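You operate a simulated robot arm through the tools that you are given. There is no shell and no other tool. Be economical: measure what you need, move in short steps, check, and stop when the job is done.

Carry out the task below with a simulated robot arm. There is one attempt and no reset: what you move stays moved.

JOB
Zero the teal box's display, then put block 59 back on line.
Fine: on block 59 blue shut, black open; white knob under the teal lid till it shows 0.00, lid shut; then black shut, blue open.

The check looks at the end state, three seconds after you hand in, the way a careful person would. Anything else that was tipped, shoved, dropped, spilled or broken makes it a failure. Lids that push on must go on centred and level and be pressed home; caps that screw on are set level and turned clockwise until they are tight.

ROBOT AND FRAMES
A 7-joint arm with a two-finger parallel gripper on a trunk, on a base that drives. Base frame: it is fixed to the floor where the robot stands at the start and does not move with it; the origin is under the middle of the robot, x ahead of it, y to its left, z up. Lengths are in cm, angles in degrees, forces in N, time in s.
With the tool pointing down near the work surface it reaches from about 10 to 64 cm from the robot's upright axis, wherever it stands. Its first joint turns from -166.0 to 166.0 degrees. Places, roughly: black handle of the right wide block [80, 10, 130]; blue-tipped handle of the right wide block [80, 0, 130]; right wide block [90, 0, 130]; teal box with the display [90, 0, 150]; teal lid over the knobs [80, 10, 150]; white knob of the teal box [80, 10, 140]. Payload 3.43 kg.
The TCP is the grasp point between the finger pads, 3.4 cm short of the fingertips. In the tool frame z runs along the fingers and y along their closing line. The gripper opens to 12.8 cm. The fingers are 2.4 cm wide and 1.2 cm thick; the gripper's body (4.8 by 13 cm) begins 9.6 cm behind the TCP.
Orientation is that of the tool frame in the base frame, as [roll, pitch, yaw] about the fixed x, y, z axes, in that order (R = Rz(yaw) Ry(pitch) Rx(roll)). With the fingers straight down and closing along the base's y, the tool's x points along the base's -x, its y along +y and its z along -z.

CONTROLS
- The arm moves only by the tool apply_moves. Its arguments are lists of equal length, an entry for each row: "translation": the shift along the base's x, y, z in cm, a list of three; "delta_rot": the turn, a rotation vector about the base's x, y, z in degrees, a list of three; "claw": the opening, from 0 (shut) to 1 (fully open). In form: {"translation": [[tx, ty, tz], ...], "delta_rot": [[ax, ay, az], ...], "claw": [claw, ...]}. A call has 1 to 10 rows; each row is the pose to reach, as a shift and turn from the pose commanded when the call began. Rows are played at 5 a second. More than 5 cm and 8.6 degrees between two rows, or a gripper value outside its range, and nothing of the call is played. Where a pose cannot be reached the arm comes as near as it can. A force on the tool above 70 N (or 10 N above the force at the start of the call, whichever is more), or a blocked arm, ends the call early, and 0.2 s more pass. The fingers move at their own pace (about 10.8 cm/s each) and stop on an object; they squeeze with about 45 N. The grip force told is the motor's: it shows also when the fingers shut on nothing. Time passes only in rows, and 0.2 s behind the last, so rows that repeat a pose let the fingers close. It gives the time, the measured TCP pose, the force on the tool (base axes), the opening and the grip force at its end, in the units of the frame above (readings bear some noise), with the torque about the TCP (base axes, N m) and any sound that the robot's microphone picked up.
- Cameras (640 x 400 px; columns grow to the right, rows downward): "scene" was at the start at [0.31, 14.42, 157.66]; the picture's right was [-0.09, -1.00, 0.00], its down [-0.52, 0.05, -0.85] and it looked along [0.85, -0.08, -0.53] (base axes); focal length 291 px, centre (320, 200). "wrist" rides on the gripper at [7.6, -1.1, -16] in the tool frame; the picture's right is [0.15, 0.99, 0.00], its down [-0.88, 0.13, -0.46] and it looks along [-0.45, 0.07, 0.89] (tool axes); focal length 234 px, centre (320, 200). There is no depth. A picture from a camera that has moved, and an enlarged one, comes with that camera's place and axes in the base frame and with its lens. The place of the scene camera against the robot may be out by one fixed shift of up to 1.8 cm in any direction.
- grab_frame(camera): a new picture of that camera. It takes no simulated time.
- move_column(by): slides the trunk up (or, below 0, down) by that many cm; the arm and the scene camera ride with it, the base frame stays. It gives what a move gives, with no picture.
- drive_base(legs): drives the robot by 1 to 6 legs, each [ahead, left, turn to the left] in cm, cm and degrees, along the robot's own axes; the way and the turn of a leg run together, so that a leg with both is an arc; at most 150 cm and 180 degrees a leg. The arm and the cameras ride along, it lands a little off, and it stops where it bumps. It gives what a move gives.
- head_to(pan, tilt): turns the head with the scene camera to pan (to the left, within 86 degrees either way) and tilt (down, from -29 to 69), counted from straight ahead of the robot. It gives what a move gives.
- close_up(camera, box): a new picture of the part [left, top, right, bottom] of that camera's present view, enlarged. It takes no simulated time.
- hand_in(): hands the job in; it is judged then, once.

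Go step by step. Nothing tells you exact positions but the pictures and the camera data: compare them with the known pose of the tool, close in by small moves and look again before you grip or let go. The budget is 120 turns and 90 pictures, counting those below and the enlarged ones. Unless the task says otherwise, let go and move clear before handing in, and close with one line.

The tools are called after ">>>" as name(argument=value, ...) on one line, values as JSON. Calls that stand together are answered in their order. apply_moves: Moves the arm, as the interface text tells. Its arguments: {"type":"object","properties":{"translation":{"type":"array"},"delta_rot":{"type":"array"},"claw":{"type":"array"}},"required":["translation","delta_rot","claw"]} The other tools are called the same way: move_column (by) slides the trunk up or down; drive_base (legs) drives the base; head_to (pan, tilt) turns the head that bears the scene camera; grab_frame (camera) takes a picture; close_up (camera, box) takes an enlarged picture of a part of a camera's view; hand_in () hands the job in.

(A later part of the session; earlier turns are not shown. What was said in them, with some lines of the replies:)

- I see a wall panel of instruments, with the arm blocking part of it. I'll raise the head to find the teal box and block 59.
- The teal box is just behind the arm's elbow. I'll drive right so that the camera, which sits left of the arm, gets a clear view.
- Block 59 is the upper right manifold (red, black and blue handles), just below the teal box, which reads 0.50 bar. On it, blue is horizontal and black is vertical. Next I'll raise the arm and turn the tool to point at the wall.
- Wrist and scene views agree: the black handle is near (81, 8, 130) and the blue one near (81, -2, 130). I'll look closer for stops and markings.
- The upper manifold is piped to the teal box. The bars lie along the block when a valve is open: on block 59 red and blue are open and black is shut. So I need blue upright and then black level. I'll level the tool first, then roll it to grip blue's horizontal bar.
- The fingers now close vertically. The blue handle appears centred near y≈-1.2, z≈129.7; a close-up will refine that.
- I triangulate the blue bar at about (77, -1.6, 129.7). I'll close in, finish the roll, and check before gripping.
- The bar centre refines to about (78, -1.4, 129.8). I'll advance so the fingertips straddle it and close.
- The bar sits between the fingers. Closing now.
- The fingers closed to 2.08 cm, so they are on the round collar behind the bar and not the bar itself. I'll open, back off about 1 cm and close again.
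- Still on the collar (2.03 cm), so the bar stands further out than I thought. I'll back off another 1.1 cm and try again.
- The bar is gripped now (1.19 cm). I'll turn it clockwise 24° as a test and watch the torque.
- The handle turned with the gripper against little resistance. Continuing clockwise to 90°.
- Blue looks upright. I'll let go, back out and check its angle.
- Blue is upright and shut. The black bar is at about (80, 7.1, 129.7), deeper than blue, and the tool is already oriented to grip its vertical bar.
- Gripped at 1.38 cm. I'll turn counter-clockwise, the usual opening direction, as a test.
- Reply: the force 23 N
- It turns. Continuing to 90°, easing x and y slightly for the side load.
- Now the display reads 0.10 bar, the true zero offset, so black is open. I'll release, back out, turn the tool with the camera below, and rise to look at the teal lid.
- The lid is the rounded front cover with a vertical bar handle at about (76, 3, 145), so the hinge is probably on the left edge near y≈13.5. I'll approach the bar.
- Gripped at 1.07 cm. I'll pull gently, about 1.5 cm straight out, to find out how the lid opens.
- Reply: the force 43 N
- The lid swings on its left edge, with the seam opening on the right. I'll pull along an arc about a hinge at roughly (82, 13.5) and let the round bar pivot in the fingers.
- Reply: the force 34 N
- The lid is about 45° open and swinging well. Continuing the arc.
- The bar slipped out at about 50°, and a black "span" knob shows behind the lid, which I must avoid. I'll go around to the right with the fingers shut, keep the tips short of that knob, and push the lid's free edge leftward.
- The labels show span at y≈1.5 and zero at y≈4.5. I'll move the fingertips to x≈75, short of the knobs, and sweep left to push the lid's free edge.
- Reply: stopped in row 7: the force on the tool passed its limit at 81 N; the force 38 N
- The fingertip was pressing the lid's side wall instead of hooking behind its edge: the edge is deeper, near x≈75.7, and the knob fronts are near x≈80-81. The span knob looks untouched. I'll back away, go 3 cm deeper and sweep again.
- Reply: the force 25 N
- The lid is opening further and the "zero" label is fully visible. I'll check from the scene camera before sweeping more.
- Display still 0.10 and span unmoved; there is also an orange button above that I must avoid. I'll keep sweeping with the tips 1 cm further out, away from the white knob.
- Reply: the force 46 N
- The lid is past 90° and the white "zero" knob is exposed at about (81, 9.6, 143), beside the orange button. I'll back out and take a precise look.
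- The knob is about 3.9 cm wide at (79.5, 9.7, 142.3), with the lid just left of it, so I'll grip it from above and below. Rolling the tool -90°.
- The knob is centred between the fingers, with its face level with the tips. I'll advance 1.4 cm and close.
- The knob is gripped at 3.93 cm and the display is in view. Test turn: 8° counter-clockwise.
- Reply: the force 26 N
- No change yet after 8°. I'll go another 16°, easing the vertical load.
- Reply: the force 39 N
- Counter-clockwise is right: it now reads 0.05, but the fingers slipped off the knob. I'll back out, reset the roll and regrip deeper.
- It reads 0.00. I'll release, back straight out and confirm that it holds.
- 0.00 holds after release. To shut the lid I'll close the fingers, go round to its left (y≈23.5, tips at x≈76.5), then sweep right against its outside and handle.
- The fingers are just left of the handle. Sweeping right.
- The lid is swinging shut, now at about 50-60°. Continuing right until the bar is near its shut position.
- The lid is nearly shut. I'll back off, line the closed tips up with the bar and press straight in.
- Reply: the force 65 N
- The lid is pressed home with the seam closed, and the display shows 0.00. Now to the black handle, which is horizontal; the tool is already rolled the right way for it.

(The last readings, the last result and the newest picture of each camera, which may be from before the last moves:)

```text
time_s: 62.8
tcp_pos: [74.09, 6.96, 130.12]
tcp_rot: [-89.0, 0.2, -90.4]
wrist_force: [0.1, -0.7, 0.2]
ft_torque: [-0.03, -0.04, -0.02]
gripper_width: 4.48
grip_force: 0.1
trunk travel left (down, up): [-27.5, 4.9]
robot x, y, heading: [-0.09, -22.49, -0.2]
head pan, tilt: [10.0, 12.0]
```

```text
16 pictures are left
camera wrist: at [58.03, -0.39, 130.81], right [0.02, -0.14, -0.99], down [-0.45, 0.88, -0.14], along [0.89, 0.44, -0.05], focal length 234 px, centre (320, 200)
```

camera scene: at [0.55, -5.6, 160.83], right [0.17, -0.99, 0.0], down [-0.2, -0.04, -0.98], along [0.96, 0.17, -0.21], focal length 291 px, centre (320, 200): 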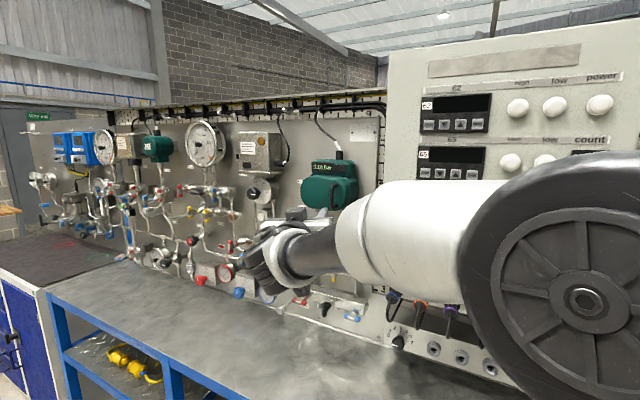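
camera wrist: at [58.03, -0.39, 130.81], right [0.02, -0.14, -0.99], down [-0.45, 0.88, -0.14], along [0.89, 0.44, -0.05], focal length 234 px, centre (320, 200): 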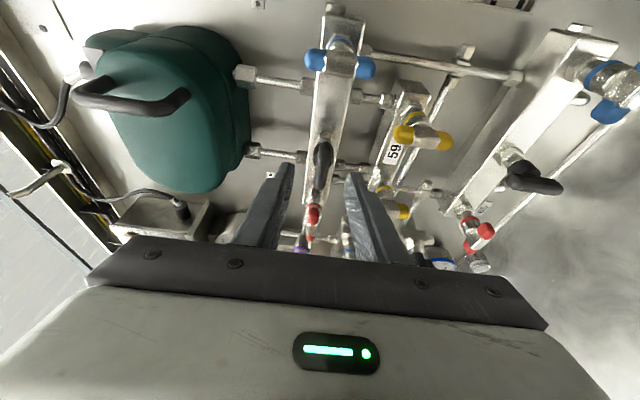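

>>> apply_moves(translation=[[0.9, 0, -0.1], [1.8, 0, -0.1], [1.8, 0, -0.1], [1.8, 0, -0.1], [1.8, 0, -0.1]], delta_rot=[[0, 0, 0], [0, 0, 0], [0, 0, 0], [0, 0, 0], [0, 0, 0]], claw=[0.35, 0.35, 0.02, 0.02, 0.02])

>>> apply_moves(translation=[[0, 0, 0], [0, 0, 0], [0, 0, 0], [0, 0, 0]], delta_rot=[[8, 0, 0], [16, 0, 0], [24, 0, 0], [32, 0, 0]], claw=[0.02, 0.02, 0.02, 0.02])

>>> close_up(camera="wrist", box=[240, 100, 400, 200])

```text
time_s: 64.0
tcp_pos: [75.94, 7.14, 130.01]
tcp_rot: [-89.0, 0.2, -90.4]
wrist_force: [2.1, 0.5, -0.1]
ft_torque: [0.17, 0.18, 0.35]
gripper_width: 1.17
grip_force: 45.1
trunk travel left (down, up): [-27.5, 4.9]
robot x, y, heading: [0.18, -22.28, -0.2]
head pan, tilt: [10.0, 12.0]
```

```text
time_s: 65.0
tcp_pos: [75.85, 7.16, 129.9]
tcp_rot: [-89.1, 32.3, -90.5]
wrist_force: [5.3, -2.4, 2.8]
ft_torque: [-0.22, -1.0, 0.9]
gripper_width: 1.26
grip_force: 44.5
trunk travel left (down, up): [-27.5, 4.9]
robot x, y, heading: [-0.08, -22.6, -0.3]
head pan, tilt: [10.0, 12.0]
```

```text
4.00 times, centred on (320, 150) of wrist
camera zoom: at [59.84, 0.34, 126.55], right [0.02, 0.41, -0.91], down [-0.45, 0.82, 0.36], along [0.89, 0.4, 0.2], focal length 937 px, centre (320, 400)
```

zoom: 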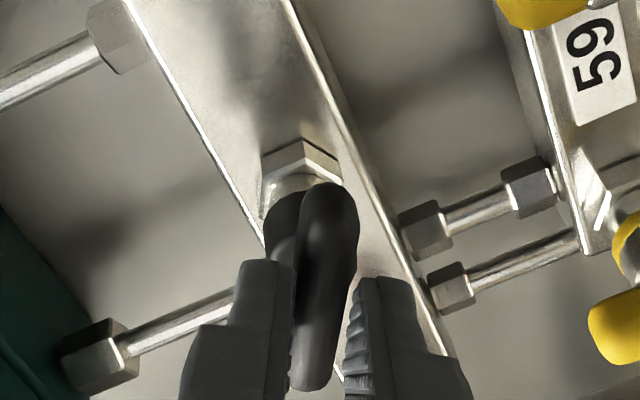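

The black handle is following. Continuing to upright, with a few extra degrees for lag, then releasing.

>>> apply_moves(translation=[[0, 0, 0], [0, 0, 0], [0, 0, 0], [0, 0, 0], [0, 0, 0], [0, 0, 0], [0, 0, 0], [0, 0, 0], [0, 0, 0]], delta_rot=[[8, 0, 0], [16, 0, 0], [24, 0, 0], [32, 0, 0], [40, 0, 0], [48, 0, 0], [56, 0, 0], [62, 0, 0], [62, 0, 0]], claw=[0.02, 0.02, 0.02, 0.02, 0.02, 0.02, 0.02, 0.02, 0.02])

>>> apply_moves(translation=[[0, 0, 0], [0, 0, 0], [-3, 0, 0], [-6, 0, 0], [-10, -3, 0], [-13, -6, 0]], delta_rot=[[0, 0, 0], [0, 0, 0], [0, 0, 0], [0, 0, 0], [0, 0, 0], [0, 0, 0]], claw=[0.35, 0.35, 0.35, 0.35, 0.35, 0.35])

>>> close_up(camera="wrist", box=[290, 90, 450, 190])

>>> close_up(camera="scene", box=[280, 150, 384, 260])

```text
time_s: 67.0
tcp_pos: [75.55, 6.97, 129.9]
tcp_rot: [97.4, 85.6, 96.4]
wrist_force: [-27.0, -9.2, -2.4]
ft_torque: [-0.1, 0.0, -0.32]
gripper_width: 0.94
grip_force: 5.8
trunk travel left (down, up): [-27.5, 4.9]
robot x, y, heading: [-0.15, -22.72, -0.6]
head pan, tilt: [10.0, 12.0]
```

```text
time_s: 68.3
tcp_pos: [62.96, 0.76, 129.94]
tcp_rot: [95.8, 85.8, 94.8]
wrist_force: [0.0, -0.4, -0.6]
ft_torque: [-0.01, -0.01, 0.0]
gripper_width: 4.47
grip_force: 0.2
trunk travel left (down, up): [-27.5, 4.9]
robot x, y, heading: [-0.44, -22.64, -0.4]
head pan, tilt: [10.0, 12.0]
```

```text
4.00 times, centred on (370, 140) of wrist
camera zoom: at [46.95, 0.59, 122.25], right [0.02, 1.0, -0.07], down [-0.45, 0.07, 0.89], along [0.89, 0.02, 0.45], focal length 937 px, centre (120, 440)
```

zoom: 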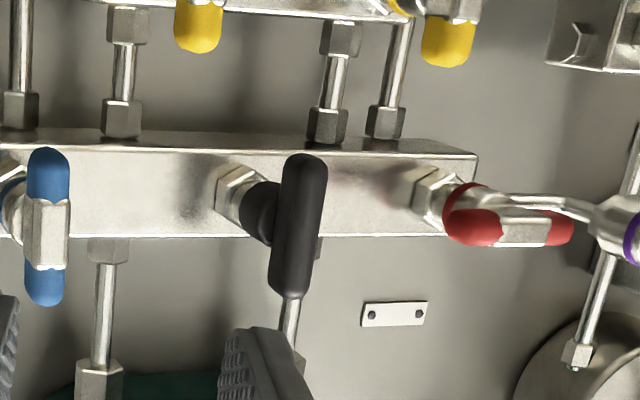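

```text
3.64 times, centred on (332, 205) of scene
camera zoom: at [0.47, -5.67, 160.84], right [0.17, -0.99, 0.0], down [-0.2, -0.03, -0.98], along [0.96, 0.16, -0.21], focal length 1057 px, centre (276, 182)
```

zoom: 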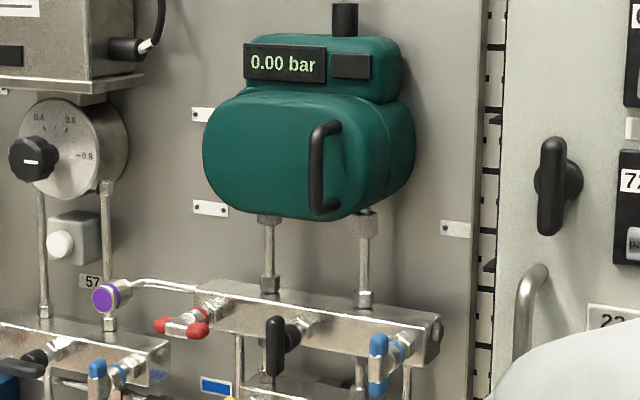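

Black is upright again (shut), the same as at the start, and the display holds 0.00. Next is blue: grip its vertical bar at (73.7, -1.5, 130) and turn it counter-clockwise 90° to open.

>>> apply_moves(translation=[[0, -2.2, 0], [4, -2.2, 0.1], [8, -2.2, 0.1], [8, -2.2, 0.1]], delta_rot=[[-4, 0, 0], [-4, 0, 0], [-4, 0, 0], [-4, 0, 0]], claw=[0.35, 0.35, 0.35, 0.35])

>>> close_up(camera="wrist", box=[240, 100, 400, 200])

```text
time_s: 69.3
tcp_pos: [71.09, -0.88, 129.78]
tcp_rot: [160.1, 89.4, 159.2]
wrist_force: [0.2, -0.1, 0.0]
ft_torque: [-0.04, -0.01, -0.01]
gripper_width: 4.5
grip_force: 0.0
trunk travel left (down, up): [-27.5, 4.9]
robot x, y, heading: [-0.29, -22.66, -0.6]
head pan, tilt: [10.0, 12.0]
```

```text
4.00 times, centred on (320, 150) of wrist
camera zoom: at [55.0, -1.72, 122.23], right [0.02, 0.99, -0.14], down [-0.45, 0.14, 0.88], along [0.89, 0.05, 0.44], focal length 937 px, centre (320, 400)
```

zoom: 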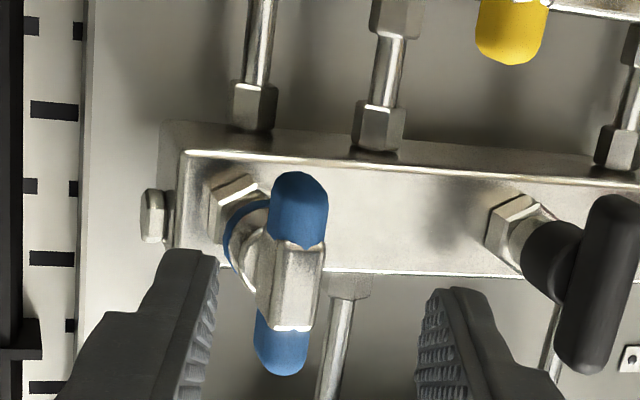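

>>> apply_moves(translation=[[1.4, -0.6, 0.2], [2.7, -0.6, 0.2], [2.7, -0.6, 0.2], [2.7, -0.6, 0.2], [2.7, -0.6, 0.2]], delta_rot=[[0, 0, 0], [0, 0, 0], [0, 0, 0], [0, 0, 0], [0, 0, 0]], claw=[0.35, 0.35, 0.02, 0.02, 0.02])

>>> apply_moves(translation=[[0, 0, 0], [0, 0, 0], [0, 0, 0]], delta_rot=[[-8, 0, 0], [-16, 0, 0], [-24, 0, 0]], claw=[0.02, 0.02, 0.02])

>>> close_up(camera="wrist", box=[240, 100, 400, 200])

```text
time_s: 70.5
tcp_pos: [73.73, -1.58, 130.04]
tcp_rot: [161.0, 89.7, 160.0]
wrist_force: [2.5, 1.2, 1.7]
ft_torque: [-0.4, 0.71, -0.43]
gripper_width: 1.47
grip_force: 44.9
trunk travel left (down, up): [-27.5, 4.9]
robot x, y, heading: [0.11, -22.57, -0.3]
head pan, tilt: [10.0, 12.0]
```

```text
time_s: 71.3
tcp_pos: [73.48, -1.5, 130.0]
tcp_rot: [-90.1, 65.9, -91.0]
wrist_force: [-7.0, 4.2, -0.3]
ft_torque: [0.43, 0.93, -0.67]
gripper_width: 1.41
grip_force: 45.1
trunk travel left (down, up): [-27.5, 4.9]
robot x, y, heading: [-0.19, -22.54, -0.4]
head pan, tilt: [10.0, 12.0]
```

```text
4.00 times, centred on (320, 150) of wrist
camera zoom: at [57.4, -5.33, 123.46], right [0.01, 0.84, -0.54], down [-0.45, 0.48, 0.75], along [0.89, 0.23, 0.38], focal length 937 px, centre (320, 400)
```

zoom: 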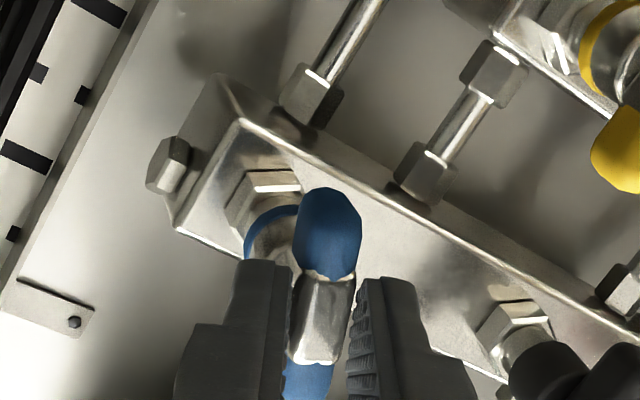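

Blue is following. Continuing to level.

>>> apply_moves(translation=[[0.1, 0, 0], [0.1, 0, 0], [0.1, 0, 0], [0.1, 0, 0], [0.1, 0, 0], [0.1, 0, 0], [0.1, 0, 0], [0.1, 0, 0], [0.1, 0, 0], [0.1, 0, 0]], delta_rot=[[-8, 0, 0], [-16, 0, 0], [-24, 0, 0], [-32, 0, 0], [-40, 0, 0], [-48, 0, 0], [-56, 0, 0], [-64, 0, 0], [-69, 0, 0], [-69, 0, 0]], claw=[0.02, 0.02, 0.02, 0.02, 0.02, 0.02, 0.02, 0.02, 0.02, 0.02])

>>> apply_moves(translation=[[0, 0, 0], [0, 0, 0], [-3, 0, 0], [-6, 0, 0], [-10, 0, 0], [-14, 0, 0]], delta_rot=[[0, 0, 0], [0, 0, 0], [0, 0, 0], [0, 0, 0], [0, 0, 0], [0, 0, 0]], claw=[0.35, 0.35, 0.35, 0.35, 0.35, 0.35])

>>> close_up(camera="wrist", box=[260, 90, 420, 190])

>>> close_up(camera="scene", box=[280, 150, 384, 260])

```text
time_s: 73.5
tcp_pos: [73.54, -1.44, 129.97]
tcp_rot: [-89.2, -2.9, -90.3]
wrist_force: [-12.7, 9.8, -16.9]
ft_torque: [1.11, 0.56, 0.12]
gripper_width: 1.26
grip_force: 45.2
trunk travel left (down, up): [-27.5, 4.9]
robot x, y, heading: [-0.03, -22.11, -0.4]
head pan, tilt: [10.0, 12.0]
```

```text
time_s: 75.0
tcp_pos: [59.2, -1.82, 130.41]
tcp_rot: [-88.9, -2.8, -90.4]
wrist_force: [-0.2, -0.6, 0.2]
ft_torque: [0.02, 0.02, -0.02]
gripper_width: 4.48
grip_force: 0.0
trunk travel left (down, up): [-27.5, 4.9]
robot x, y, heading: [-0.1, -22.42, -0.3]
head pan, tilt: [10.0, 12.0]
```

```text
4.00 times, centred on (340, 140) of wrist
camera zoom: at [43.08, -9.14, 131.49], right [0.02, -0.2, -0.98], down [-0.45, 0.88, -0.18], along [0.89, 0.44, -0.07], focal length 937 px, centre (240, 440)
```

zoom: 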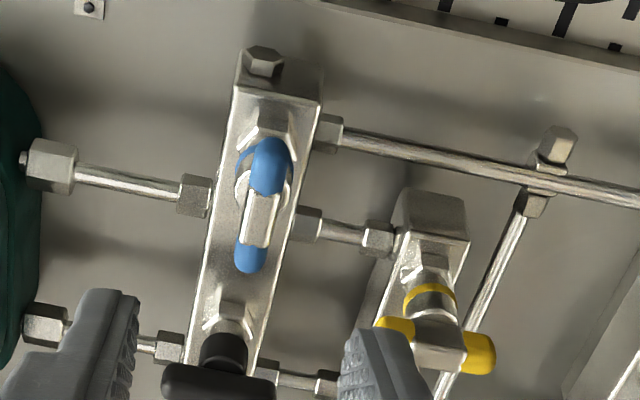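

```text
3.64 times, centred on (332, 205) of scene
camera zoom: at [0.47, -5.65, 160.84], right [0.17, -0.99, 0.0], down [-0.2, -0.03, -0.98], along [0.96, 0.16, -0.21], focal length 1057 px, centre (276, 182)
```

zoom: 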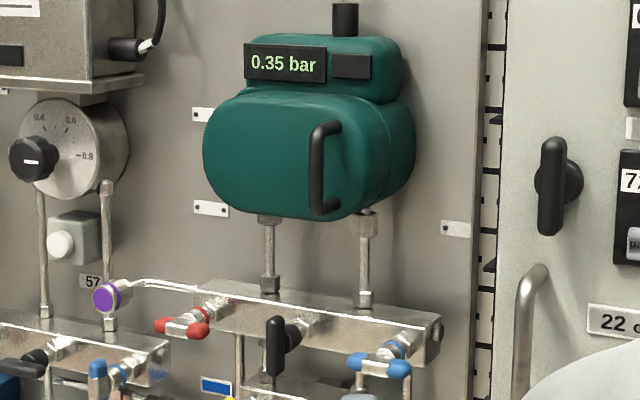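

Blue is level (open), black upright, and the lid is shut. The display reads 0.35 and may still be rising to 0.40, so I'll retreat clear and check again.

>>> apply_moves(translation=[[-2, 0, 0], [-4, -2, 0], [-6, -4, 0], [-8, -5, 0], [-8, -5, 0], [-8, -5, 0], [-8, -5, 0], [-8, -5, 0], [-8, -5, 0], [-8, -5, 0]], delta_rot=[[0, 0, 0], [0, 0, 0], [0, 0, 0], [0, 0, 0], [0, 0, 0], [0, 0, 0], [0, 0, 0], [0, 0, 0], [0, 0, 0], [0, 0, 0]], claw=[0.35, 0.35, 0.35, 0.35, 0.35, 0.35, 0.35, 0.35, 0.35, 0.35])

>>> close_up(camera="scene", box=[280, 150, 384, 260])

```text
time_s: 77.2
tcp_pos: [51.38, -6.63, 130.28]
tcp_rot: [-89.0, -2.8, -90.5]
wrist_force: [0.2, 0.1, -0.3]
ft_torque: [0.0, 0.0, 0.0]
gripper_width: 4.48
grip_force: 0.1
trunk travel left (down, up): [-27.5, 4.9]
robot x, y, heading: [-0.18, -22.65, -0.5]
head pan, tilt: [10.0, 12.0]
```

```text
3.64 times, centred on (332, 205) of scene
camera zoom: at [0.51, -5.65, 160.83], right [0.17, -0.99, 0.0], down [-0.2, -0.04, -0.98], along [0.96, 0.16, -0.21], focal length 1057 px, centre (276, 182)
```

zoom: 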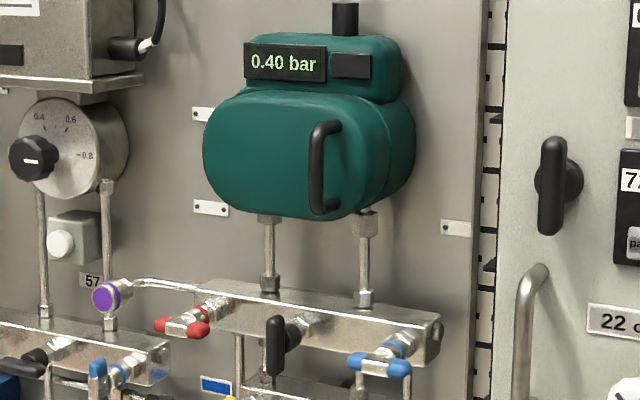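

The display has settled at 0.40 bar (0.50 less the 0.10 offset). The lid is shut, black is shut, blue is open and the arm is clear, so I'm handing in.

>>> hand_in()

```text
The job is handed in.
```

The teal box was zeroed to 0.00 and its lid shut; block 59 is back on line with black shut and blue open, now reading 0.40 bar.
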